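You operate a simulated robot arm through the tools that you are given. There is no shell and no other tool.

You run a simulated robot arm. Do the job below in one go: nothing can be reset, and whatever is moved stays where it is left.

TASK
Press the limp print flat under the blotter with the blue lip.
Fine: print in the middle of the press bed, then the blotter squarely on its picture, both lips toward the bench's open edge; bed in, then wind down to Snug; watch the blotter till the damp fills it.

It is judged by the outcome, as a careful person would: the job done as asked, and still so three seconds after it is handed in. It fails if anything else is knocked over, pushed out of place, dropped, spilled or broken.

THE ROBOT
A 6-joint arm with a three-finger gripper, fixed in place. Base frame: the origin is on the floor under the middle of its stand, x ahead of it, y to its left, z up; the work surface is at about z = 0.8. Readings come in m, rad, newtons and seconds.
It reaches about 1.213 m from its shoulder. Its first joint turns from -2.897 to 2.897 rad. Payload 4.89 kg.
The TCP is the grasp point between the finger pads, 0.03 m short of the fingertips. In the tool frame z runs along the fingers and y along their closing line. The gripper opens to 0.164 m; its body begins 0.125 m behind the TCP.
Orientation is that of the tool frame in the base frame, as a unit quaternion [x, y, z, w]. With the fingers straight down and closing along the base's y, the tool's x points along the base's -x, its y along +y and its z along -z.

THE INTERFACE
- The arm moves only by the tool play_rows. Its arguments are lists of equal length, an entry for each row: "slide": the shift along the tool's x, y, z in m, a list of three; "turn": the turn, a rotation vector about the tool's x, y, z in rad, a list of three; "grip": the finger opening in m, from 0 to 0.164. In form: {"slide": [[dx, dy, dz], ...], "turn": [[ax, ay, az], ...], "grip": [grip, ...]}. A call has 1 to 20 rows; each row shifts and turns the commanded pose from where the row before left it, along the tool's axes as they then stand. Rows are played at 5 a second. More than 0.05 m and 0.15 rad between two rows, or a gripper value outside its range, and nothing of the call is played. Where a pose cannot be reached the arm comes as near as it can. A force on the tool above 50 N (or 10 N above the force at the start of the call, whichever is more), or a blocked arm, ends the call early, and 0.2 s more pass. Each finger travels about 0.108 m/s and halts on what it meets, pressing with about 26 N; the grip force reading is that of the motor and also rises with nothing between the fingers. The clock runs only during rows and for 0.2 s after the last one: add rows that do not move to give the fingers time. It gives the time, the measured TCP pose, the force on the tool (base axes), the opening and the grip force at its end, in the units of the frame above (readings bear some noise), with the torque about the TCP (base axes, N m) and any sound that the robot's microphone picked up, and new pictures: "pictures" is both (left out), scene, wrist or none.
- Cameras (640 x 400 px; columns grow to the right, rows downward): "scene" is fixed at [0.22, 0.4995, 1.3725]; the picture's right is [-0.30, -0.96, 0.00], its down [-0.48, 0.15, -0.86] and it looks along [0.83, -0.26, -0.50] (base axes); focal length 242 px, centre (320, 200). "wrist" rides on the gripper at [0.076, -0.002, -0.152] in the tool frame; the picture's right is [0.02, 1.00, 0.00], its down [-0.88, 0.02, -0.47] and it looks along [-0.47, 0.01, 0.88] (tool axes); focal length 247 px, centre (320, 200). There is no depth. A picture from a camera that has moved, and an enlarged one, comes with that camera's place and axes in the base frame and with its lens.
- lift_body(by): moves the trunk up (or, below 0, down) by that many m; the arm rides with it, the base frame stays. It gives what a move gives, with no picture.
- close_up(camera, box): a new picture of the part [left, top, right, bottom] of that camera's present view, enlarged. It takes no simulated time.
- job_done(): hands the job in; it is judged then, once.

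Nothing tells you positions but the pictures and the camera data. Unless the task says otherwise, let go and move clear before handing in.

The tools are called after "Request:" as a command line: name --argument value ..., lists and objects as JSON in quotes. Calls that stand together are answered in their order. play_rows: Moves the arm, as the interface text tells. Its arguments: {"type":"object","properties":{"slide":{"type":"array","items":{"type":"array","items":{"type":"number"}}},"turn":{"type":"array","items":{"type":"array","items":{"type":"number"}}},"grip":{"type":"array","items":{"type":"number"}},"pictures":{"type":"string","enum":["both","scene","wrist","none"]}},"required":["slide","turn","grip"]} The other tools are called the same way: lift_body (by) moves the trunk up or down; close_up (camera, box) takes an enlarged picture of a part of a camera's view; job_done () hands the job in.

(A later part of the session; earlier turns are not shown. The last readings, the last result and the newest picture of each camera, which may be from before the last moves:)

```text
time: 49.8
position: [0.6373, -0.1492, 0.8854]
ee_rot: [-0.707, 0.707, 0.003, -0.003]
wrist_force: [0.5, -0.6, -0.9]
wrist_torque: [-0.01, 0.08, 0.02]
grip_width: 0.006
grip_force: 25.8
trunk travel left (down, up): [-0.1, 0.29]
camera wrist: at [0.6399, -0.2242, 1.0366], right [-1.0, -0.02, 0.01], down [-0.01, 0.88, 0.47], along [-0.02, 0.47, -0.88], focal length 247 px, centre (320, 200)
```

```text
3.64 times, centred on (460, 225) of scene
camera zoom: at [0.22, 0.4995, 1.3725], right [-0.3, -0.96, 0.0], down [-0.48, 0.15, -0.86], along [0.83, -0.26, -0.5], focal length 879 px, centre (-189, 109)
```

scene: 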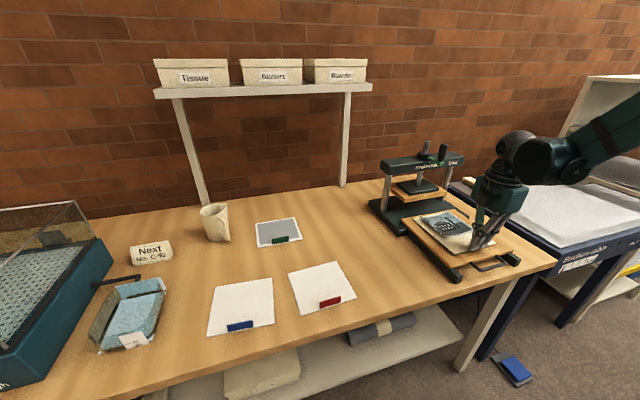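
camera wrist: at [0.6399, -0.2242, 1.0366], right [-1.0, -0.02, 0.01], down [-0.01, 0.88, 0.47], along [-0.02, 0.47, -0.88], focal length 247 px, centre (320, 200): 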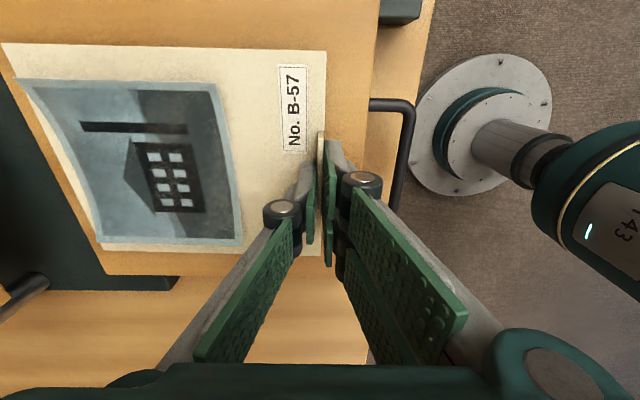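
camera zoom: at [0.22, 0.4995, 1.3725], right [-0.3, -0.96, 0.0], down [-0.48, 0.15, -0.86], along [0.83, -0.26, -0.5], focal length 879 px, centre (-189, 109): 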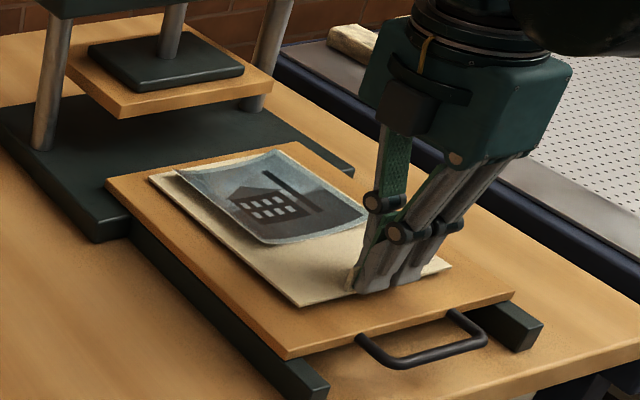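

Request:
play_rows --slide '[[0, 0, 0.002], [0, 0, 0.002], [0, 0, 0.002], [0, 0, 0.001], [0, 0, 0]]' --turn '[[0, 0, 0], [0, 0, 0], [0, 0, 0], [0, 0, 0], [0, 0, 0]]' --grip '[0.0, 0.0, 0.0, 0.0, 0.0]' --pictures "scene"

Request:
close_up --camera "scene" --box '[390, 170, 530, 280]'

```text
time: 51.0
position: [0.6361, -0.1482, 0.8792]
ee_rot: [-0.707, 0.707, 0.004, -0.003]
wrist_force: [-0.1, 0.7, -0.1]
wrist_torque: [0.03, 0.0, -0.04]
grip_width: 0.0061
grip_force: 26.0
trunk travel left (down, up): [-0.1, 0.29]
```

scene: 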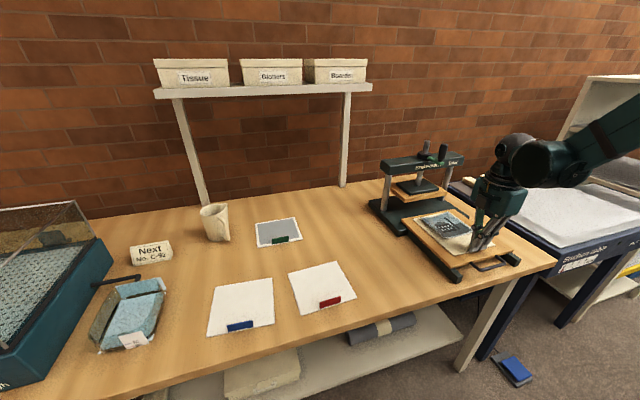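

```text
3.64 times, centred on (460, 225) of scene
camera zoom: at [0.22, 0.4995, 1.3725], right [-0.3, -0.96, 0.0], down [-0.48, 0.15, -0.86], along [0.83, -0.26, -0.5], focal length 879 px, centre (-189, 109)
```

zoom: 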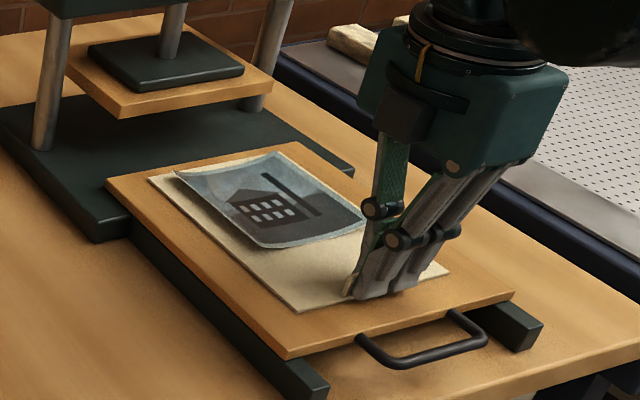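

Torque dropped to zero, so the sheet is just touching down. I lower another 1.5 mm and release gently.

Request:
play_rows --slide '[[0, 0, 0.001], [0, 0, 0.0005], [0, 0, 0], [0, 0, 0], [0, 0, 0], [0, 0, 0], [0, 0, 0]]' --turn '[[0, 0, 0], [0, 0, 0], [0, 0, 0], [0, 0, 0], [0, 0, 0], [0, 0, 0], [0, 0, 0]]' --grip '[0.0, 0.0, 0.0, 0.01, 0.02, 0.03, 0.04]'

Request:
close_up --camera "scene" --box '[390, 170, 530, 280]'

```text
time: 52.6
position: [0.6357, -0.1477, 0.8764]
ee_rot: [-0.707, 0.707, 0.003, -0.003]
wrist_force: [-0.1, 0.1, 0.8]
wrist_torque: [0.03, 0.02, 0.02]
grip_width: 0.0399
grip_force: 0.1
trunk travel left (down, up): [-0.1, 0.29]
camera wrist: at [0.6395, -0.2239, 1.0286], right [-1.0, -0.02, 0.01], down [-0.01, 0.88, 0.47], along [-0.02, 0.47, -0.88], focal length 247 px, centre (320, 200)
```

scene: 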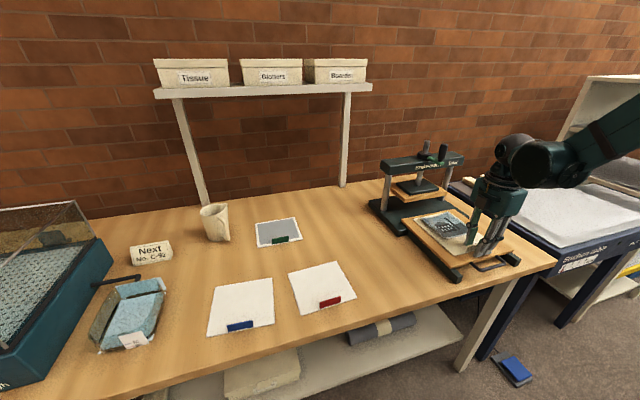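
wrist: 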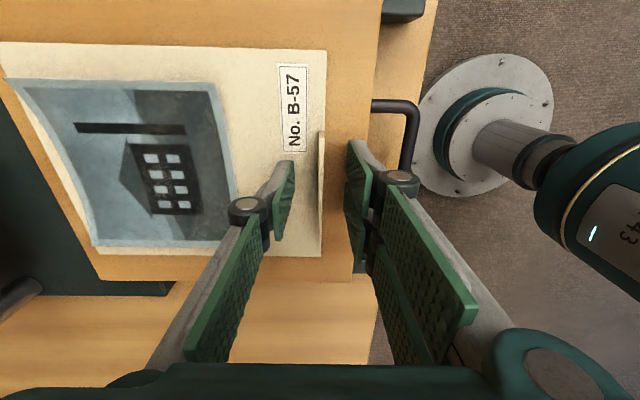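

```text
3.64 times, centred on (460, 225) of scene
camera zoom: at [0.22, 0.4995, 1.3725], right [-0.3, -0.96, 0.0], down [-0.48, 0.15, -0.86], along [0.83, -0.26, -0.5], focal length 879 px, centre (-189, 109)
```

zoom: 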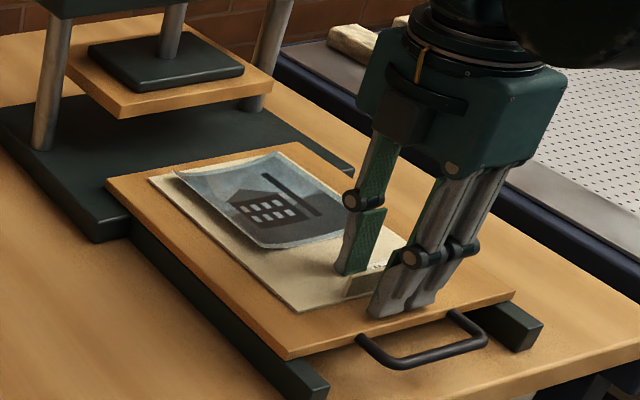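

Released cleanly. I rise to look at how it lies on the bed.

Request:
play_rows --slide '[[0, 0, -0.01], [0, 0, -0.03], [0, 0, -0.04], [0, 0, -0.045], [0, 0, -0.045], [0, 0, 0], [0, 0, 0]]' --turn '[[0, 0, 0], [0, 0, 0], [0, 0, 0], [0, 0, 0], [0, 0, 0], [0, 0, 0], [0, 0, 0]]' --grip '[0.04, 0.04, 0.04, 0.04, 0.04, 0.04, 0.04]'

Request:
close_up --camera "wrist" --box '[40, 0, 340, 220]'

Request:
close_up --camera "scene" --box '[390, 170, 530, 280]'

```text
time: 54.2
position: [0.6363, -0.1479, 1.0466]
ee_rot: [-0.707, 0.707, 0.001, -0.002]
wrist_force: [-0.3, 0.7, 0.4]
wrist_torque: [-0.01, -0.06, 0.03]
grip_width: 0.0402
grip_force: 0.2
trunk travel left (down, up): [-0.1, 0.29]
camera wrist: at [0.6391, -0.2238, 1.1989], right [-1.0, -0.02, 0.01], down [-0.01, 0.88, 0.47], along [-0.02, 0.47, -0.88], focal length 247 px, centre (320, 200)
```

scene: 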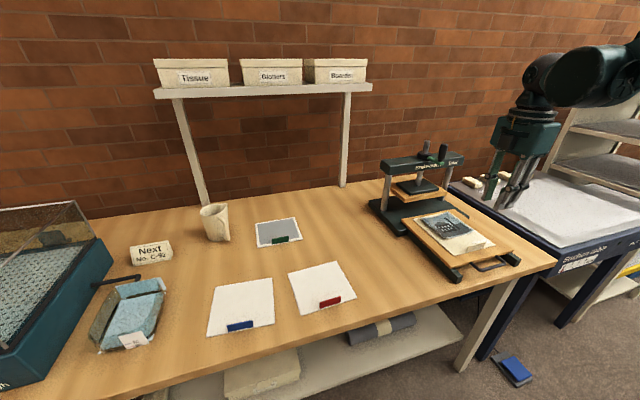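
wrist: 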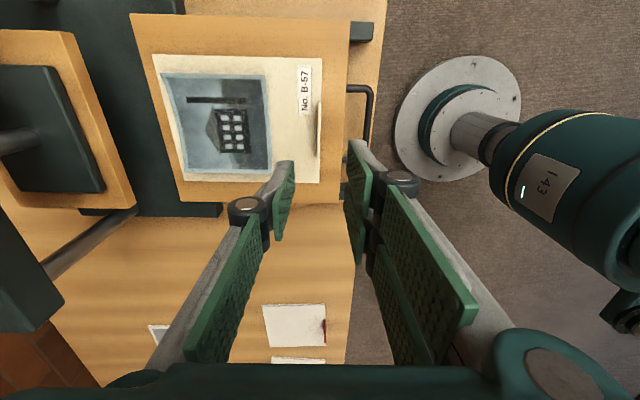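

```text
1.82 times, centred on (190, 110) of wrist
camera zoom: at [0.6391, -0.2238, 1.1989], right [-1.0, -0.02, 0.01], down [-0.01, 0.88, 0.47], along [-0.02, 0.47, -0.88], focal length 449 px, centre (556, 364)
```

zoom: 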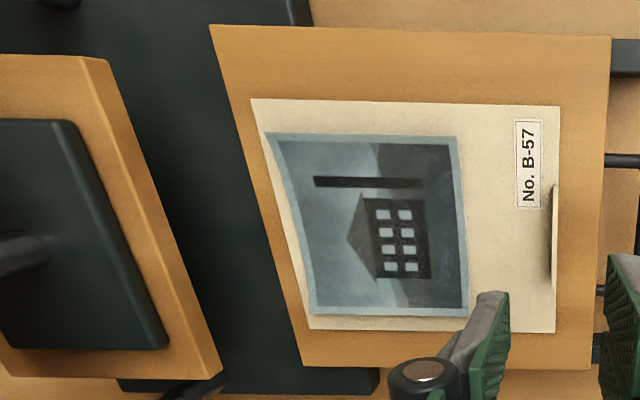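

```text
3.64 times, centred on (460, 225) of scene
camera zoom: at [0.22, 0.4995, 1.3725], right [-0.3, -0.96, 0.0], down [-0.48, 0.15, -0.86], along [0.83, -0.26, -0.5], focal length 879 px, centre (-189, 109)
```

zoom: 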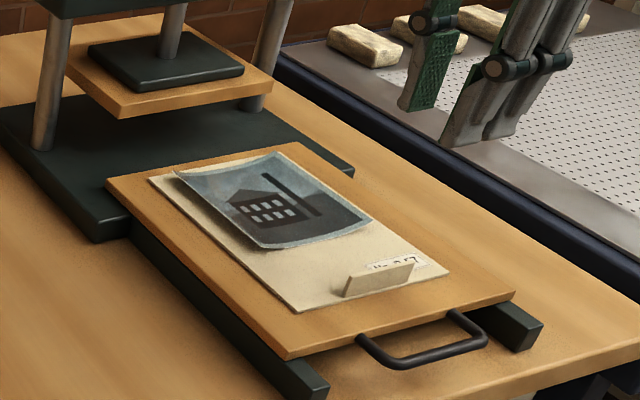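

The print lies square on the bed: sheet centre within ~8 mm of the bed's middle, picture centre ≈ (0.769, −0.1515), lip toward the robot. Now to the blue-lipped blotter.

Request:
play_rows --slide '[[-0.0455, 0.0015, 0], [-0.0455, 0.0015, 0], [-0.0455, 0.0015, 0], [-0.0455, 0.0015, 0], [-0.0455, 0.0015, 0], [-0.0455, 0.0015, 0], [-0.0455, 0.0015, 0], [-0.0455, 0.0015, 0], [-0.0455, 0.0015, 0], [-0.0455, 0.0015, 0], [-0.0455, 0.0015, 0], [-0.0455, 0.0015, 0], [-0.0455, 0.0015, 0], [-0.0455, 0.0015, 0], [-0.0455, 0.0015, 0], [-0.0455, 0.0015, 0], [0, 0, 0], [0, 0, 0], [0, 0, 0], [0, 0, 0]]' --turn '[[0, 0, 0], [0, 0, 0], [0, 0, 0], [0, 0, 0], [0, 0, 0], [0, 0, 0], [0, 0, 0], [0, 0, 0], [0, 0, 0], [0, 0, 0], [0, 0, 0], [0, 0, 0], [0, 0, 0], [0, 0, 0], [0, 0, 0], [0, 0, 0], [0.007, 0, 0], [0, 0, 0.0375], [0, 0, 0.0375], [0, 0, 0]]' --grip '[0.04, 0.04, 0.04, 0.04, 0.04, 0.04, 0.04, 0.04, 0.04, 0.04, 0.04, 0.04, 0.04, 0.04, 0.04, 0.04, 0.04, 0.04, 0.04, 0.04]' --pictures "wrist"

Request:
close_up --camera "wrist" --box '[180, 40, 380, 200]'

```text
time: 58.4
position: [0.6153, 0.5792, 1.0467]
ee_rot: [-0.68, 0.733, -0.001, 0.0]
wrist_force: [-0.3, -0.2, 0.4]
wrist_torque: [-0.01, -0.02, -0.01]
grip_width: 0.0399
grip_force: 0.0
trunk travel left (down, up): [-0.1, 0.29]
camera wrist: at [0.6104, 0.5038, 1.1986], right [-1.0, 0.05, 0.0], down [0.05, 0.88, 0.47], along [0.03, 0.47, -0.88], focal length 247 px, centre (320, 200)
```

wrist: 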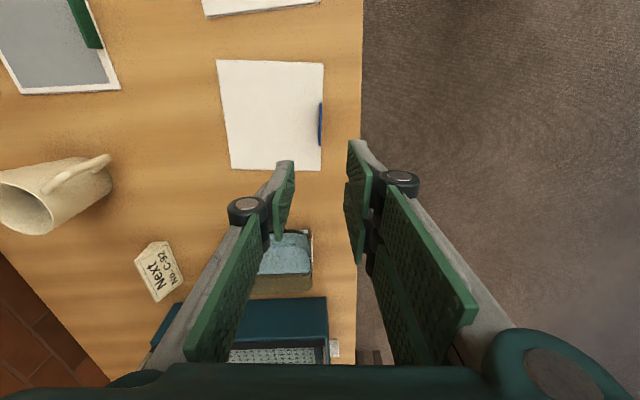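

```text
2.50 times, centred on (280, 120) of wrist
camera zoom: at [0.6104, 0.5038, 1.1986], right [-1.0, 0.05, 0.0], down [0.05, 0.88, 0.47], along [0.03, 0.47, -0.88], focal length 617 px, centre (420, 400)
```

zoom: 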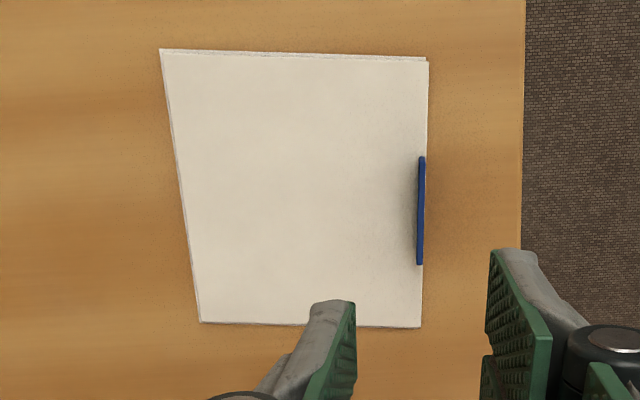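

The wrist is aligned with the blotter's front edge and its blue lip is centred. Descending onto it.

Request:
play_rows --slide '[[0.003, 0, 0.04], [0, 0, 0.045], [0, 0, 0.045], [0, 0, 0.04], [0, 0, 0.02], [0, 0, 0.01], [0, 0, 0.004], [0, 0, 0], [0, 0, 0]]' --turn '[[0, 0, 0], [0, 0, 0], [0, 0, 0], [0, 0, 0], [0, 0, 0], [0, 0, 0], [0, 0, 0], [0, 0, 0], [0, 0, 0]]' --grip '[0.04, 0.04, 0.04, 0.04, 0.04, 0.04, 0.04, 0.04, 0.04]'

Request:
close_up --camera "wrist" --box '[250, 120, 390, 250]'

Request:
close_up --camera "scene" --box '[200, 265, 300, 345]'

```text
time: 60.4
position: [0.614, 0.5755, 0.8444]
ee_rot: [-0.68, 0.733, 0.0, 0.0]
wrist_force: [-0.4, 0.1, 0.1]
wrist_torque: [-0.02, 0.04, 0.03]
grip_width: 0.0399
grip_force: 0.0
trunk travel left (down, up): [-0.1, 0.29]
camera wrist: at [0.6102, 0.5, 0.9955], right [-1.0, 0.05, 0.0], down [0.05, 0.88, 0.47], along [0.02, 0.47, -0.88], focal length 247 px, centre (320, 200)
```

scene: 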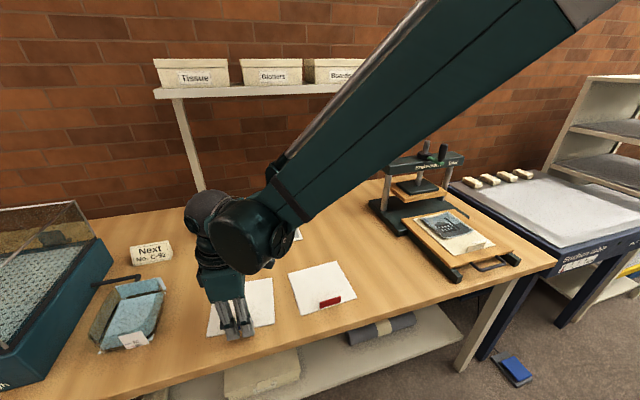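
wrist: 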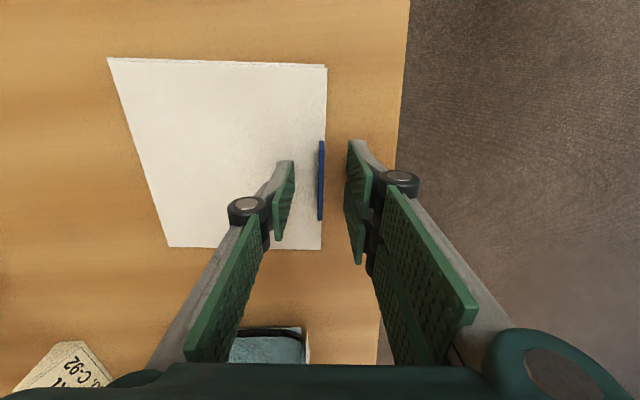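

```text
3.08 times, centred on (320, 185) of wrist
camera zoom: at [0.6102, 0.5, 0.9955], right [-1.0, 0.05, 0.0], down [0.05, 0.88, 0.47], along [0.02, 0.47, -0.88], focal length 760 px, centre (320, 246)
```

zoom: 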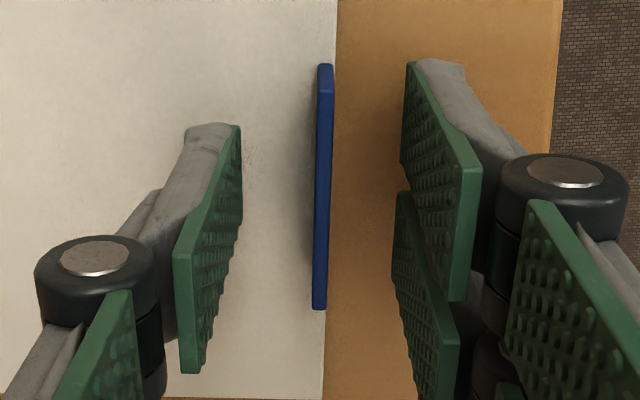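

```text
5.00 times, centred on (250, 305) of scene
camera zoom: at [0.22, 0.4995, 1.3725], right [-0.3, -0.96, 0.0], down [-0.48, 0.15, -0.86], along [0.83, -0.26, -0.5], focal length 1209 px, centre (670, -325)
```

zoom: 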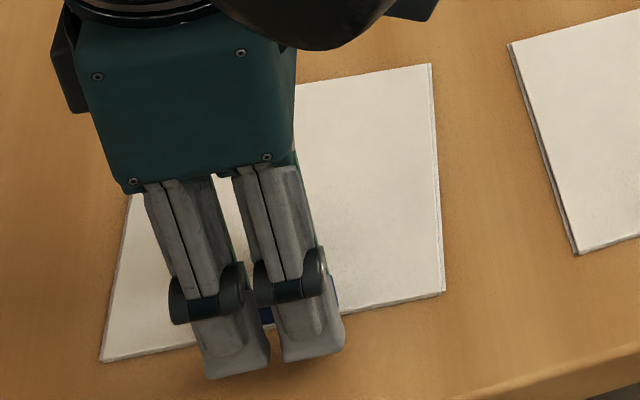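

Centred. Down another 8 mm, then close and let the grip build.

Request:
play_rows --slide '[[0, 0, 0.003], [0, 0, 0.003], [0, 0, 0.002], [0, 0, 0], [0, 0, 0], [0, 0, 0], [0, 0, 0], [0, 0, 0], [0, 0, 0]]' --turn '[[0, 0, 0], [0, 0, 0], [0, 0, 0], [0, 0, 0], [0, 0, 0], [0, 0, 0], [0, 0, 0], [0, 0, 0], [0, 0, 0]]' --grip '[0.04, 0.04, 0.04, 0.02, 0.01, 0.0, 0.0, 0.0, 0.0]'

Request:
close_up --camera "wrist" --box '[270, 120, 370, 210]'

```text
time: 62.4
position: [0.6148, 0.5756, 0.8354]
ee_rot: [-0.68, 0.733, -0.001, 0.0]
wrist_force: [-0.1, -0.2, 0.7]
wrist_torque: [-0.01, 0.03, 0.0]
grip_width: 0.0063
grip_force: 25.9
trunk travel left (down, up): [-0.1, 0.29]
camera wrist: at [0.6106, 0.5005, 0.9873], right [-1.0, 0.05, 0.0], down [0.05, 0.88, 0.47], along [0.02, 0.47, -0.88], focal length 247 px, centre (320, 200)
```

scene: 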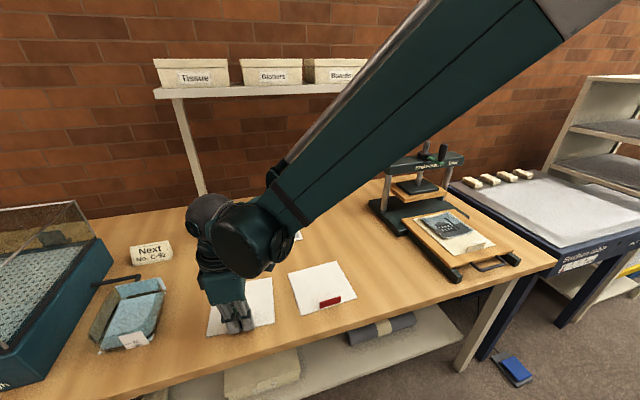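
wrist: 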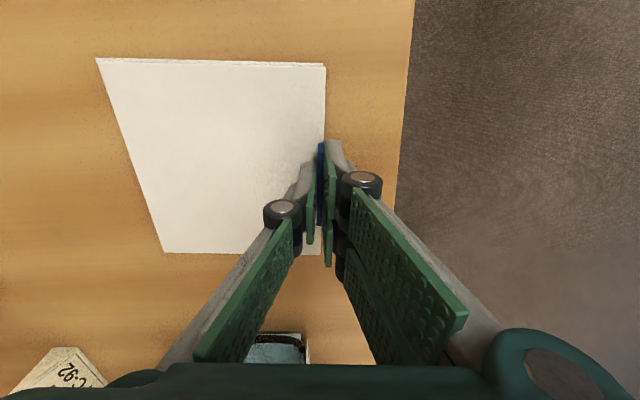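

```text
4.44 times, centred on (320, 165) of wrist
camera zoom: at [0.6106, 0.5005, 0.9873], right [-1.0, 0.05, 0.0], down [0.05, 0.88, 0.47], along [0.02, 0.47, -0.88], focal length 1098 px, centre (320, 356)
```

zoom: 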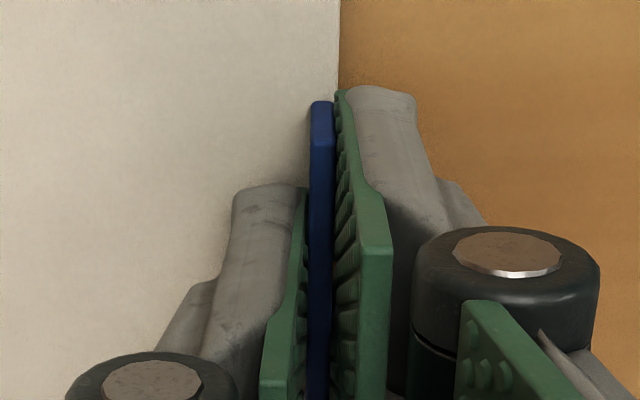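

Lip gripped at 6.3 mm. Lifting slowly.

Request:
play_rows --slide '[[0, 0, -0.001], [0, 0, -0.002], [0, 0, -0.002], [0, 0, -0.003], [0, 0, -0.004], [0, 0, -0.004], [0, 0, -0.004], [0, 0, 0]]' --turn '[[0, 0, 0], [0, 0, 0], [0, 0, 0], [0, 0, 0], [0, 0, 0], [0, 0, 0], [0, 0, 0], [0, 0, 0]]' --grip '[0.0, 0.0, 0.0, 0.0, 0.0, 0.0, 0.0, 0.0]'

Request:
close_up --camera "scene" --box '[190, 250, 310, 345]'

```text
time: 64.2
position: [0.6139, 0.5763, 0.8549]
ee_rot: [-0.68, 0.733, 0.0, 0.0]
wrist_force: [0.1, 0.0, 0.3]
wrist_torque: [-0.03, 0.07, -0.02]
grip_width: 0.0059
grip_force: 26.0
trunk travel left (down, up): [-0.1, 0.29]
camera wrist: at [0.6101, 0.501, 1.0066], right [-1.0, 0.05, 0.0], down [0.05, 0.88, 0.47], along [0.02, 0.47, -0.88], focal length 247 px, centre (320, 200)
```

scene: 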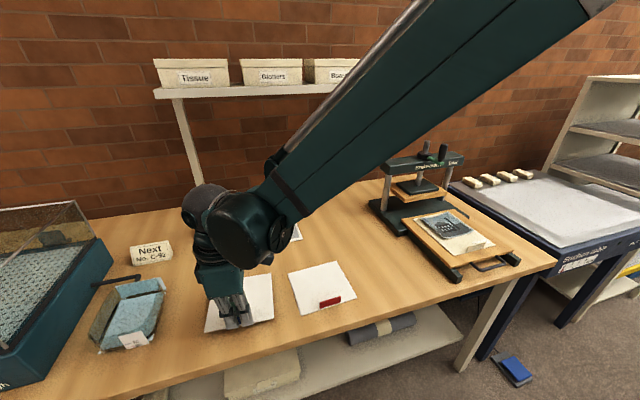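
wrist: 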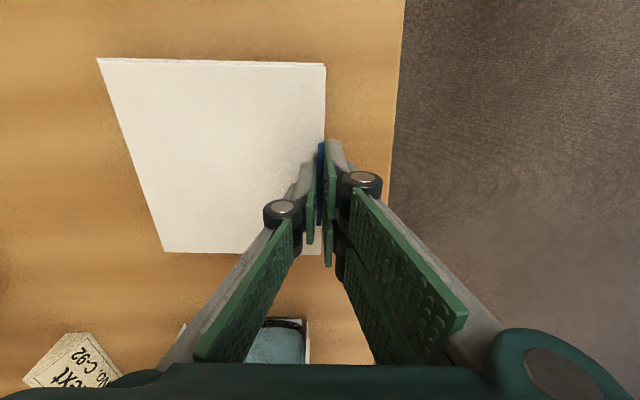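

```text
4.21 times, centred on (250, 298) of scene
camera zoom: at [0.22, 0.4995, 1.3725], right [-0.3, -0.96, 0.0], down [-0.48, 0.15, -0.86], along [0.83, -0.26, -0.5], focal length 1018 px, centre (615, -210)
```

zoom: 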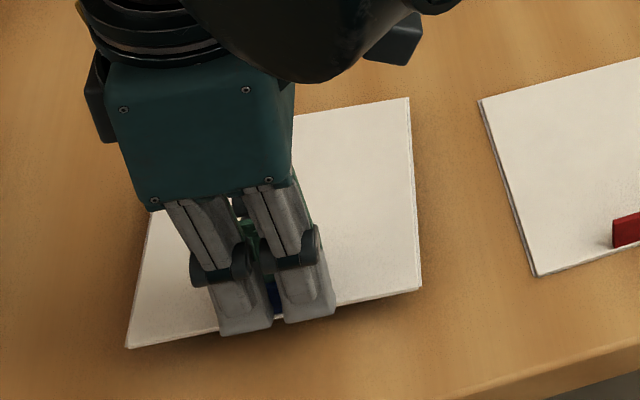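

The blotter lifts level. I raise it, square it up, then carry it over to the press in an even path.

Request:
play_rows --slide '[[0, 0, -0.015], [0, 0, -0.025], [0, 0, -0.03], [0, 0, -0.03], [0, 0, -0.015], [0, 0, 0], [0, 0, 0], [0, 0, 0], [0, 0, 0]]' --turn '[[0, 0, 0], [0, 0, 0], [0, 0, 0], [0, 0, 0], [0, 0, 0], [0, 0, -0.025], [0, 0, -0.025], [0, 0, -0.025], [0, 0, 0]]' --grip '[0.0, 0.0, 0.0, 0.0, 0.0, 0.0, 0.0, 0.0, 0.0]'

```text
time: 66.2
position: [0.614, 0.5762, 0.9704]
ee_rot: [0.707, -0.707, 0.0, 0.0]
wrist_force: [-0.5, -0.4, -0.8]
wrist_torque: [0.02, 0.04, -0.01]
grip_width: 0.0062
grip_force: 25.8
trunk travel left (down, up): [-0.1, 0.29]
camera wrist: at [0.616, 0.5004, 1.1224], right [-1.0, -0.02, 0.0], down [-0.02, 0.88, 0.47], along [-0.01, 0.47, -0.88], focal length 247 px, centre (320, 200)
```

scene: 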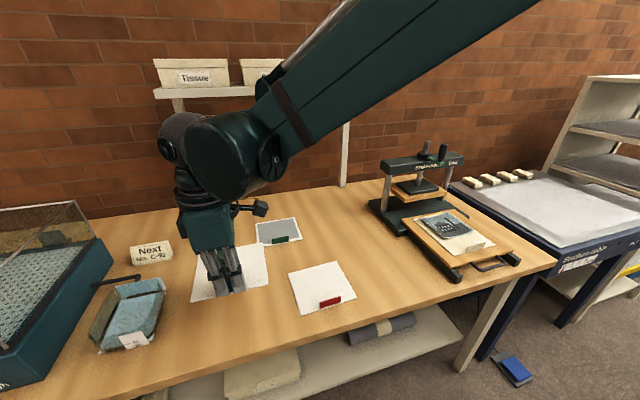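
wrist: 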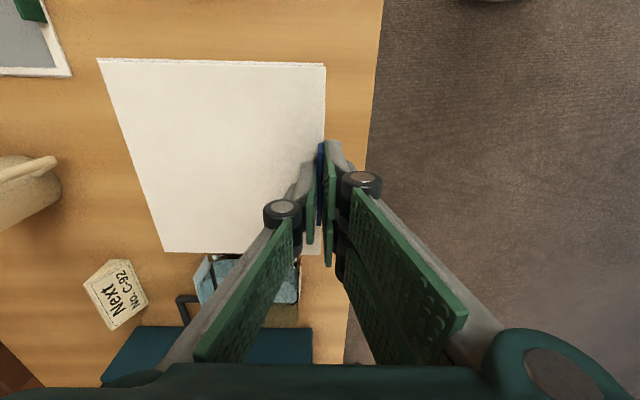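

Request:
play_rows --slide '[[0.02, -0.004, 0], [0.03, -0.004, 0], [0.04, -0.0042, 0], [0.04, -0.0042, 0], [0.04, -0.0042, 0], [0.04, -0.0042, 0], [0.04, -0.0042, 0], [0.04, -0.0042, 0], [0.04, -0.0042, 0], [0.04, -0.0042, 0], [0.04, -0.0042, 0], [0.04, -0.0042, 0], [0.04, -0.0042, 0], [0.04, -0.0042, 0], [0.04, -0.0042, 0], [0.04, -0.0042, 0], [0.04, -0.0042, 0], [0.04, -0.0042, 0], [0.025, -0.0042, 0], [0.0127, -0.0041, 0]]' --turn '[[0, 0, 0], [0, 0, 0], [0, 0, 0], [0, 0, 0], [0, 0, 0], [0, 0, 0], [0, 0, 0], [0, 0, 0], [0, 0, 0], [0, 0, 0], [0, 0, 0], [0, 0, 0], [0, 0, 0], [0, 0, 0], [0, 0, 0], [0, 0, 0], [0, 0, 0], [0, 0, 0], [0, 0, 0], [0, 0, 0]]' --grip '[0.0, 0.0, 0.0, 0.0, 0.0, 0.0, 0.0, 0.0, 0.0, 0.0, 0.0, 0.0, 0.0, 0.0, 0.0, 0.0, 0.0, 0.0, 0.0, 0.0]'

Request:
close_up --camera "scene" --box '[360, 150, 540, 290]'

```text
time: 70.4
position: [0.6968, -0.1498, 0.9712]
ee_rot: [-0.707, 0.708, 0.001, -0.001]
wrist_force: [-0.5, 0.2, -1.0]
wrist_torque: [-0.13, -0.01, -0.04]
grip_width: 0.0061
grip_force: 25.8
trunk travel left (down, up): [-0.1, 0.29]
camera wrist: at [0.6985, -0.226, 1.1231], right [-1.0, -0.02, 0.0], down [-0.02, 0.88, 0.47], along [-0.01, 0.47, -0.88], focal length 247 px, centre (320, 200)
```

scene: 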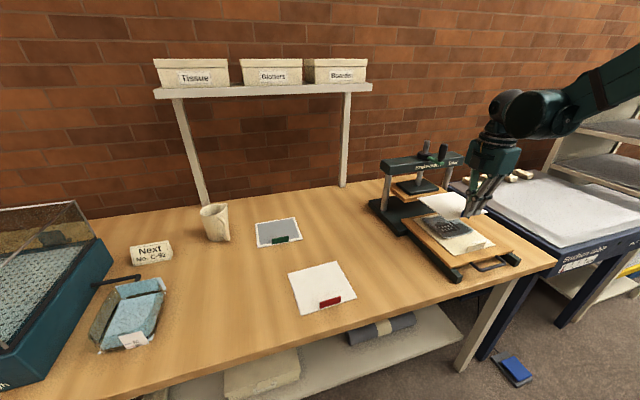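
wrist: 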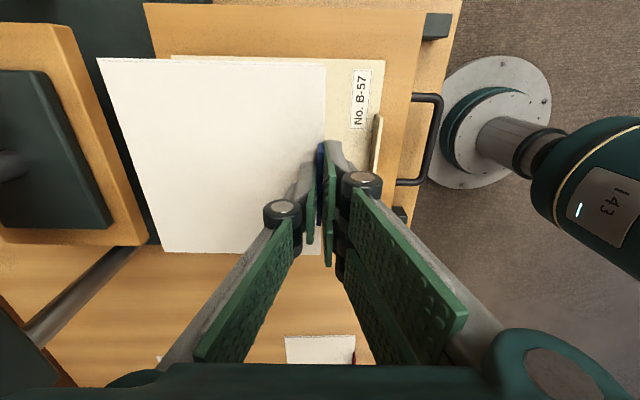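

```text
2.86 times, centred on (450, 220) of scene
camera zoom: at [0.22, 0.4995, 1.3725], right [-0.3, -0.96, 0.0], down [-0.48, 0.15, -0.86], along [0.83, -0.26, -0.5], focal length 691 px, centre (-51, 143)
```

zoom: 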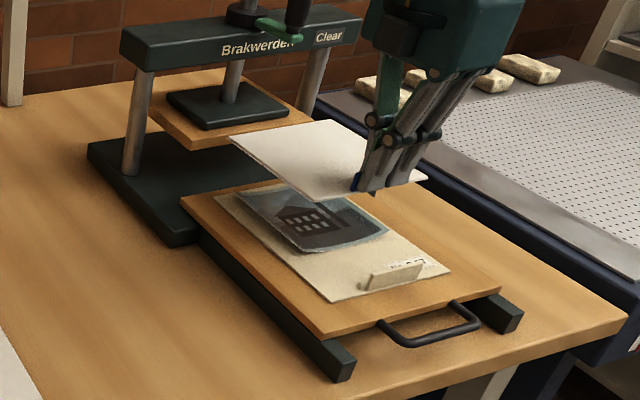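

The blotter is above the print, squared up. Lowering to just above the picture.

Request:
play_rows --slide '[[0, 0, 0], [0, 0, 0.015], [0, 0, 0.02], [0, 0, 0.02], [0, 0, 0.015], [0, 0, 0.005], [0, 0, 0], [0, 0, 0]]' --turn '[[0, 0, 0], [0, 0, 0], [0, 0, 0], [0, 0, 0], [0, 0, 0], [0, 0, 0], [0, 0, 0], [0, 0, 0]]' --grip '[0.0, 0.0, 0.0, 0.0, 0.0, 0.0, 0.0, 0.0]'

Request:
close_up --camera "scene" --box '[390, 170, 530, 280]'

Request:
close_up --camera "wrist" --box '[60, 0, 440, 280]'

```text
time: 72.2
position: [0.6973, -0.1507, 0.8944]
ee_rot: [-0.707, 0.707, 0.001, -0.001]
wrist_force: [0.3, 0.0, -0.3]
wrist_torque: [0.01, 0.03, -0.01]
grip_width: 0.0061
grip_force: 26.1
trunk travel left (down, up): [-0.1, 0.29]
camera wrist: at [0.6994, -0.2264, 1.0463], right [-1.0, -0.02, 0.0], down [-0.02, 0.88, 0.47], along [-0.01, 0.47, -0.88], focal length 247 px, centre (320, 200)
```

scene: 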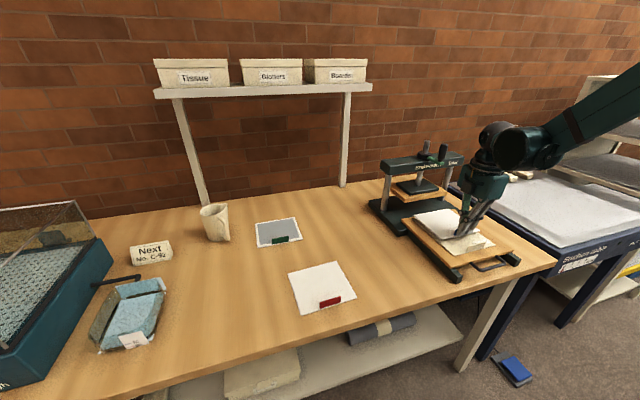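
wrist: 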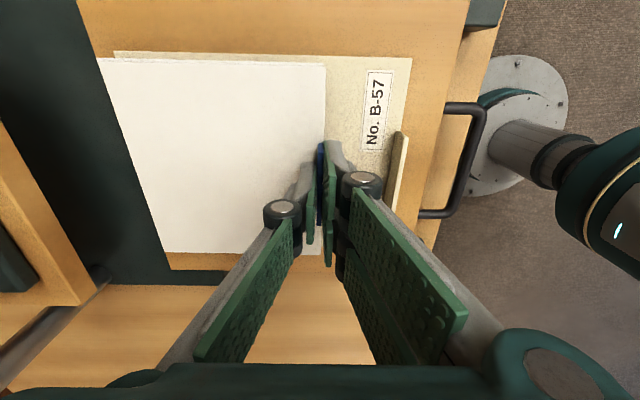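

```text
3.64 times, centred on (460, 225) of scene
camera zoom: at [0.22, 0.4995, 1.3725], right [-0.3, -0.96, 0.0], down [-0.48, 0.15, -0.86], along [0.83, -0.26, -0.5], focal length 879 px, centre (-189, 109)
```

zoom: 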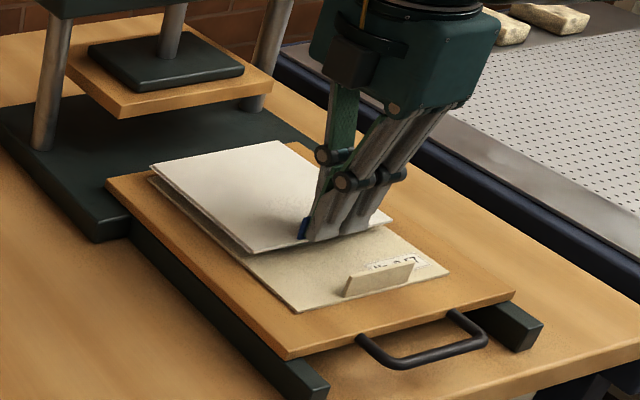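

```text
1.43 times, centred on (250, 140) of wrist
camera zoom: at [0.6994, -0.2264, 1.0463], right [-1.0, -0.02, 0.0], down [-0.02, 0.88, 0.47], along [-0.01, 0.47, -0.88], focal length 353 px, centre (420, 286)
```

zoom: 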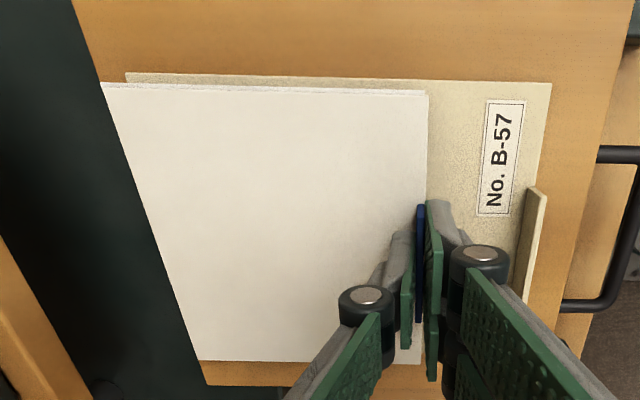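

Request:
play_rows --slide '[[0, 0, 0.002], [0, 0, 0.002], [0, 0, 0.002], [0, 0, 0.002], [0, 0, 0]]' --turn '[[0, 0, 0], [0, 0, 0], [0, 0, 0], [0, 0, 0], [0, 0, 0]]' --grip '[0.0, 0.0, 0.0, 0.0, 0.0]' --pictures "scene"

Request:
close_up --camera "scene" --box '[390, 170, 530, 280]'

```text
time: 73.4
position: [0.6968, -0.1507, 0.8868]
ee_rot: [-0.707, 0.707, 0.0, 0.0]
wrist_force: [-0.1, 0.0, -0.8]
wrist_torque: [0.01, 0.06, -0.01]
grip_width: 0.0059
grip_force: 26.0
trunk travel left (down, up): [-0.1, 0.29]
```

scene: 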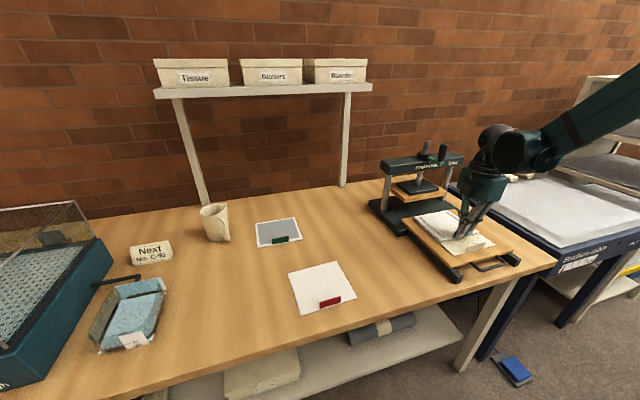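

```text
3.64 times, centred on (460, 225) of scene
camera zoom: at [0.22, 0.4995, 1.3725], right [-0.3, -0.96, 0.0], down [-0.48, 0.15, -0.86], along [0.83, -0.26, -0.5], focal length 879 px, centre (-189, 109)
```

zoom: 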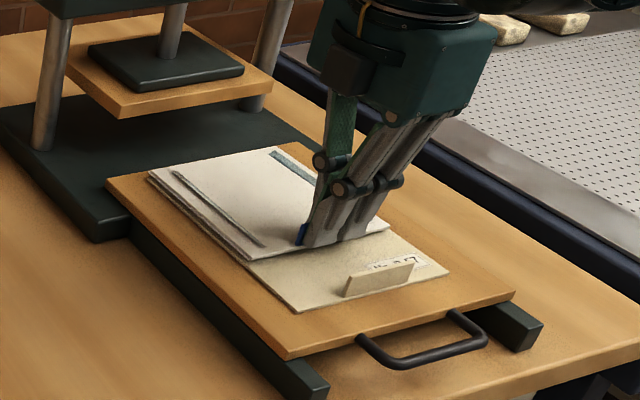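

The picture's curled edges show through where they stand up; centred under the blotter. I keep lowering gently to contact.

Request:
play_rows --slide '[[0, 0, 0.002], [0, 0, 0.002], [0, 0, 0.001], [0, 0, 0]]' --turn '[[0, 0, 0], [0, 0, 0], [0, 0, 0], [0, 0, 0]]' --grip '[0.0, 0.0, 0.0, 0.0]' --pictures "scene"

Request:
close_up --camera "scene" --box '[390, 170, 530, 280]'

```text
time: 74.4
position: [0.6964, -0.1508, 0.8835]
ee_rot: [0.708, -0.707, -0.001, 0.001]
wrist_force: [-0.5, 0.2, 2.4]
wrist_torque: [0.07, 0.01, -0.05]
grip_width: 0.0058
grip_force: 25.7
trunk travel left (down, up): [-0.1, 0.29]
```

scene: 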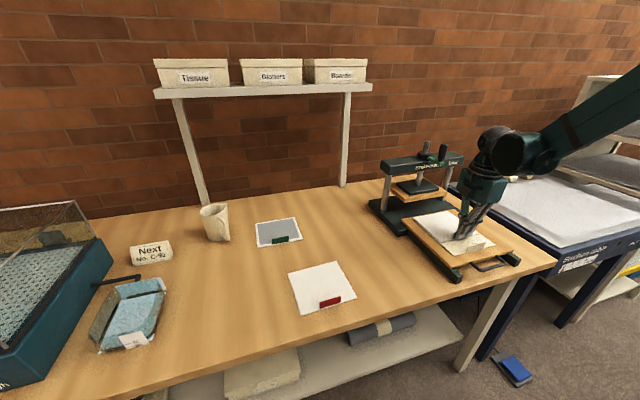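

```text
3.64 times, centred on (460, 225) of scene
camera zoom: at [0.22, 0.4995, 1.3725], right [-0.3, -0.96, 0.0], down [-0.48, 0.15, -0.86], along [0.83, -0.26, -0.5], focal length 879 px, centre (-189, 109)
```

zoom: 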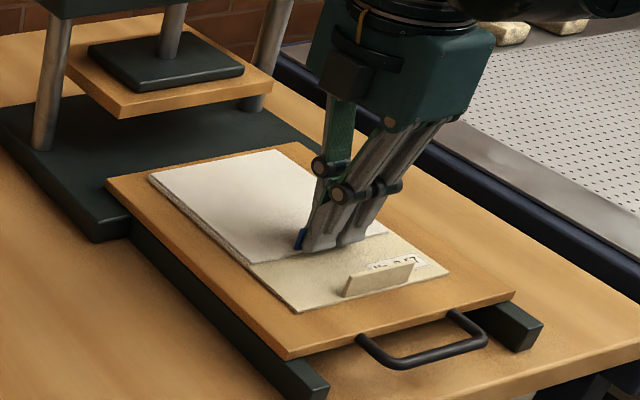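

Contact felt (+2.4 N) and the blotter lies flat. Releasing and rising.

Request:
play_rows --slide '[[0, 0, 0], [0, 0, 0], [0, 0, 0], [0, 0, 0], [0, 0, -0.01], [0, 0, -0.03], [0, 0, -0.04], [0, 0, -0.045], [0, 0, -0.04], [0, 0, 0], [0, 0, 0]]' --turn '[[0, 0, 0], [0, 0, 0], [0, 0, 0], [0, 0, 0], [0, 0, 0], [0, 0, 0], [0, 0, 0], [0, 0, 0], [0, 0, 0], [0, 0, 0], [0, 0, 0]]' --grip '[0.01, 0.02, 0.03, 0.03, 0.03, 0.03, 0.03, 0.03, 0.03, 0.03, 0.03]'

Request:
close_up --camera "scene" --box '[390, 170, 530, 280]'

Request:
close_up --camera "wrist" --box '[80, 0, 440, 250]'

```text
time: 76.8
position: [0.6978, -0.1538, 1.0466]
ee_rot: [0.707, -0.707, 0.0, 0.0]
wrist_force: [-0.4, -0.3, -0.4]
wrist_torque: [0.01, -0.04, 0.0]
grip_width: 0.0299
grip_force: 0.1
trunk travel left (down, up): [-0.1, 0.29]
camera wrist: at [0.7, -0.2287, 1.1983], right [-1.0, -0.02, 0.0], down [-0.02, 0.88, 0.47], along [-0.01, 0.47, -0.88], focal length 247 px, centre (320, 200)
```

scene: 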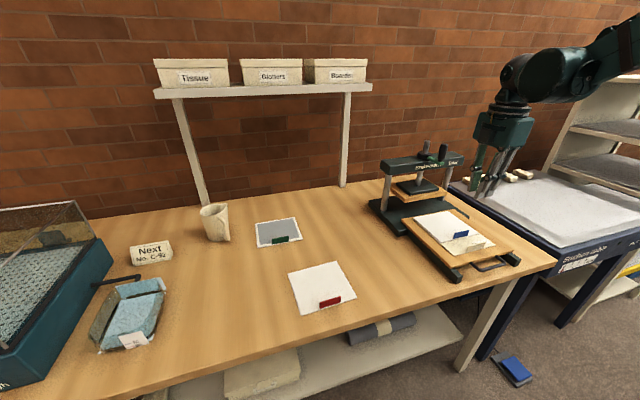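
wrist: 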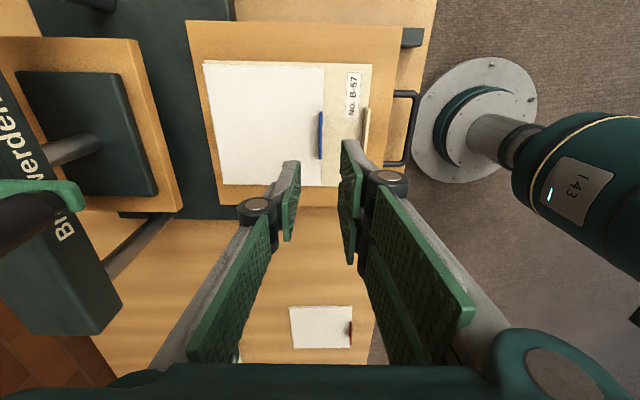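

```text
3.64 times, centred on (460, 225) of scene
camera zoom: at [0.22, 0.4995, 1.3725], right [-0.3, -0.96, 0.0], down [-0.48, 0.15, -0.86], along [0.83, -0.26, -0.5], focal length 879 px, centre (-189, 109)
```

zoom: 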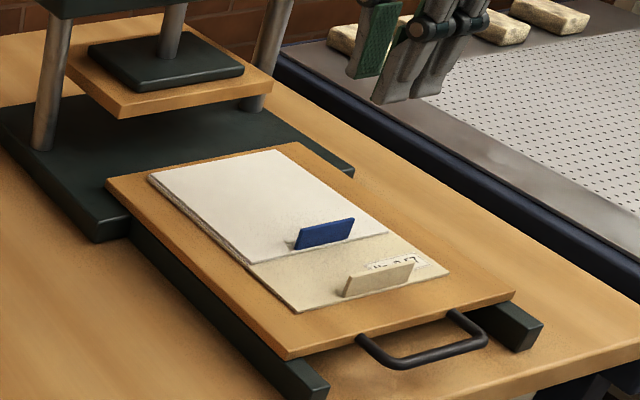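

```text
1.60 times, centred on (260, 125) of wrist
camera zoom: at [0.7, -0.2287, 1.1983], right [-1.0, -0.02, 0.0], down [-0.02, 0.88, 0.47], along [-0.01, 0.47, -0.88], focal length 395 px, centre (416, 320)
```

zoom: 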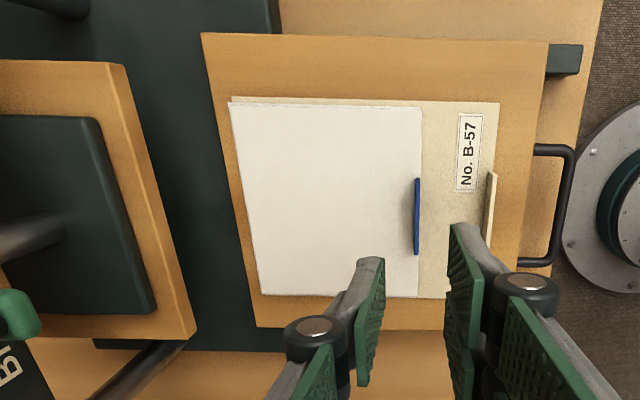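

The blotter sits squarely on the picture (centre ≈ (0.771, −0.150)), both lips toward the open edge. Now back to the handle to slide the bed in.

Request:
play_rows --slide '[[-0.001, 0.033, 0], [-0.001, 0.033, 0], [-0.001, 0.033, 0], [0, 0.0318, 0], [0, 0, 0.04], [0, 0, 0.045], [0, 0, 0.045], [0, 0, 0.015], [0, 0, 0], [0, 0, 0]]' --turn '[[0, 0, 0], [0, 0, 0], [0, 0, 0], [0, 0, 0], [0, 0, 0], [0, 0, 0], [0, 0, 0], [0, 0, 0], [0, 0, 0], [0, 0, 0]]' --grip '[0.035, 0.035, 0.035, 0.035, 0.035, 0.035, 0.035, 0.035, 0.035, 0.035]'

Request:
close_up --camera "wrist" --box '[220, 100, 420, 240]'

```text
time: 79.0
position: [0.5649, -0.1485, 0.9004]
ee_rot: [0.707, -0.707, 0.0, 0.001]
wrist_force: [-0.6, 0.3, 0.4]
wrist_torque: [0.03, 0.06, -0.02]
grip_width: 0.0348
grip_force: 0.1
trunk travel left (down, up): [-0.1, 0.29]
camera wrist: at [0.5673, -0.2247, 1.0516], right [-1.0, -0.02, 0.0], down [-0.02, 0.88, 0.47], along [-0.01, 0.47, -0.88], focal length 247 px, centre (320, 200)
```

scene: 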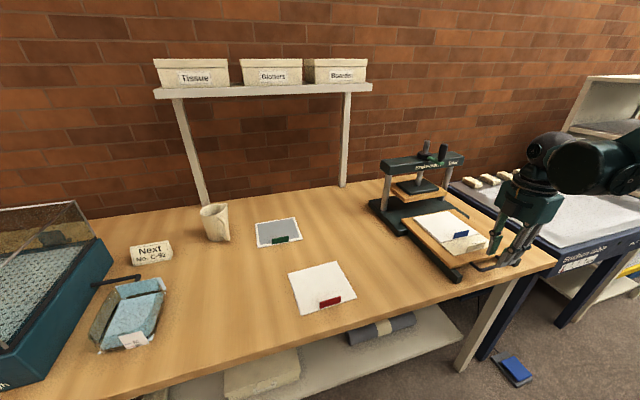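
wrist: 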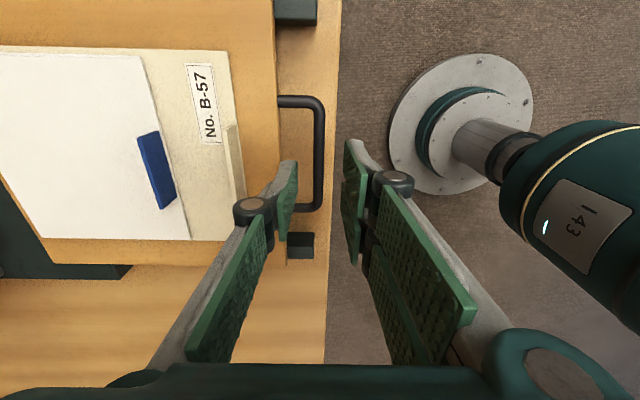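

```text
2.86 times, centred on (320, 170) of wrist
camera zoom: at [0.5673, -0.2247, 1.0516], right [-1.0, -0.02, 0.0], down [-0.02, 0.88, 0.47], along [-0.01, 0.47, -0.88], focal length 706 px, centre (320, 286)
```

zoom: 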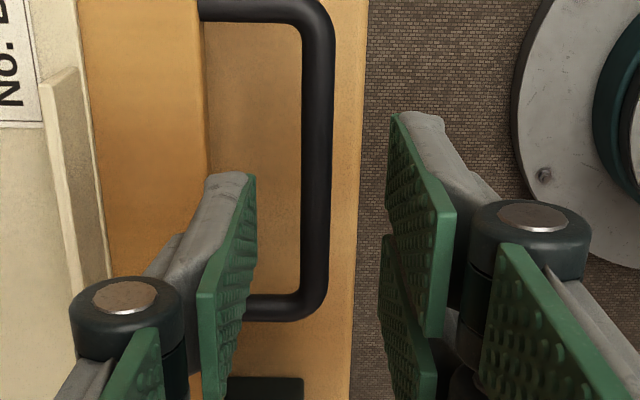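

Aligned with the handle. Down and grip the bar.

Request:
play_rows --slide '[[0, -0.001, 0.02], [0, 0, 0.02], [0, 0, 0.012], [0, 0, 0], [0, 0, 0], [0, 0, 0], [0, 0, 0], [0, 0, 0]]' --turn '[[0, 0, 0], [0, 0, 0], [0, 0, 0], [0, 0, 0], [0, 0, 0], [0, 0, 0], [0, 0, 0], [0, 0, 0]]' --grip '[0.035, 0.035, 0.035, 0.035, 0.02, 0.005, 0.005, 0.005]'

```text
time: 80.8
position: [0.5668, -0.1486, 0.8496]
ee_rot: [-0.707, 0.707, 0.0, 0.0]
wrist_force: [-1.0, 0.4, -2.1]
wrist_torque: [-0.03, 0.01, 0.11]
grip_width: 0.0089
grip_force: 44.9
trunk travel left (down, up): [-0.1, 0.29]
camera wrist: at [0.5684, -0.2246, 1.0015], right [-1.0, -0.02, 0.0], down [-0.02, 0.88, 0.47], along [-0.01, 0.47, -0.88], focal length 247 px, centre (320, 200)
```

scene: 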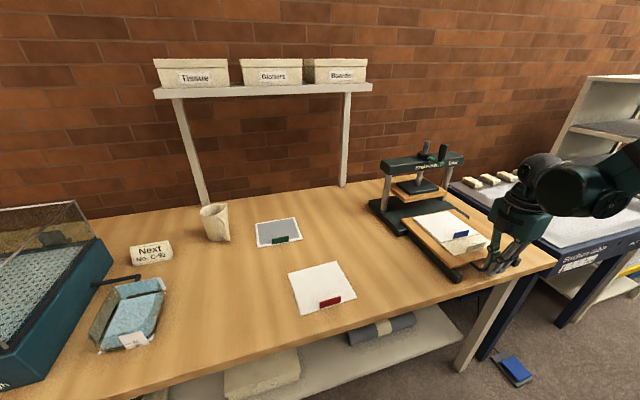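
wrist: 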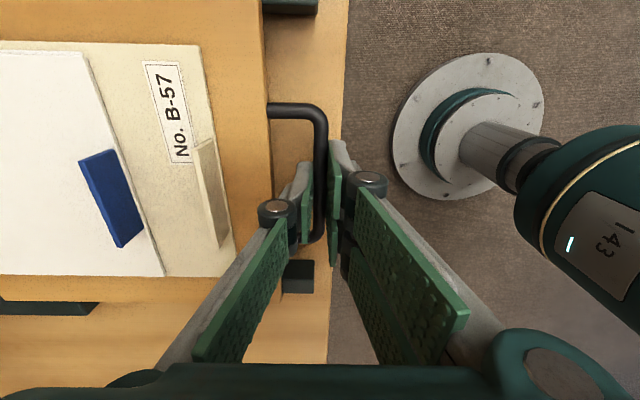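

Gripped. Pushing the bed in smoothly, stopping short of the end first.

Request:
play_rows --slide '[[0, -0.005, 0], [0, -0.01, 0], [0, -0.014, 0], [0, -0.014, 0], [0, -0.014, 0], [0, -0.014, 0], [0, -0.01, 0], [0, -0.005, 0], [0, 0, 0]]' --turn '[[0, 0, 0], [0, 0, 0], [0, 0, 0], [0, 0, 0], [0, 0, 0], [0, 0, 0], [0, 0, 0], [0, 0, 0], [0, 0, 0]]' --grip '[0.005, 0.005, 0.005, 0.005, 0.005, 0.005, 0.005, 0.005, 0.005]'

Request:
close_up --camera "scene" --box '[370, 150, 530, 280]'

```text
time: 82.8
position: [0.6542, -0.1491, 0.8502]
ee_rot: [-0.707, 0.707, 0.001, 0.0]
wrist_force: [0.8, 3.2, -12.3]
wrist_torque: [0.09, -0.05, 0.07]
grip_width: 0.0087
grip_force: 44.7
trunk travel left (down, up): [-0.1, 0.29]
camera wrist: at [0.6557, -0.2245, 1.0015], right [-1.0, -0.02, 0.0], down [-0.02, 0.88, 0.47], along [-0.01, 0.47, -0.88], focal length 247 px, centre (320, 200)
```

scene: 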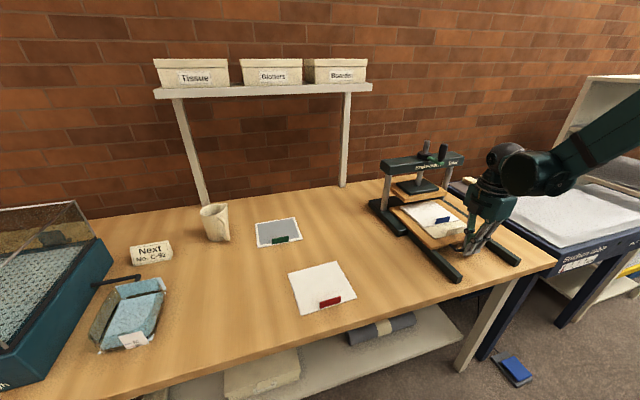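
wrist: 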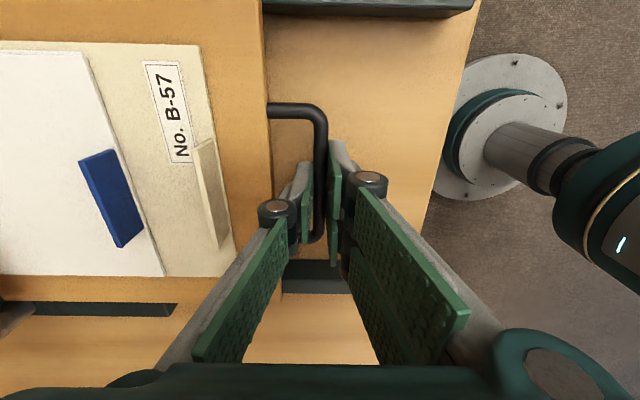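

```text
3.08 times, centred on (450, 215) of scene
camera zoom: at [0.22, 0.4995, 1.3725], right [-0.3, -0.96, 0.0], down [-0.48, 0.15, -0.86], along [0.83, -0.26, -0.5], focal length 744 px, centre (-80, 154)
```

zoom: 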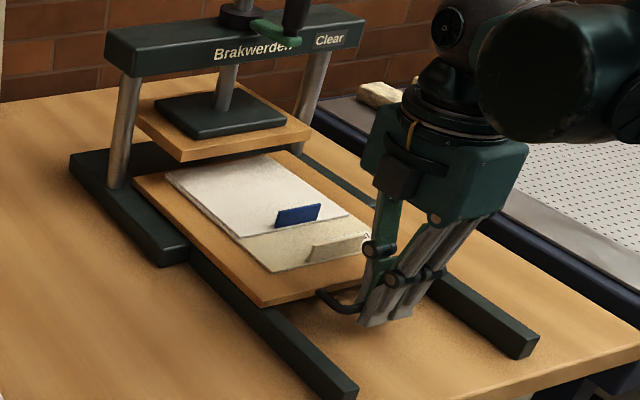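

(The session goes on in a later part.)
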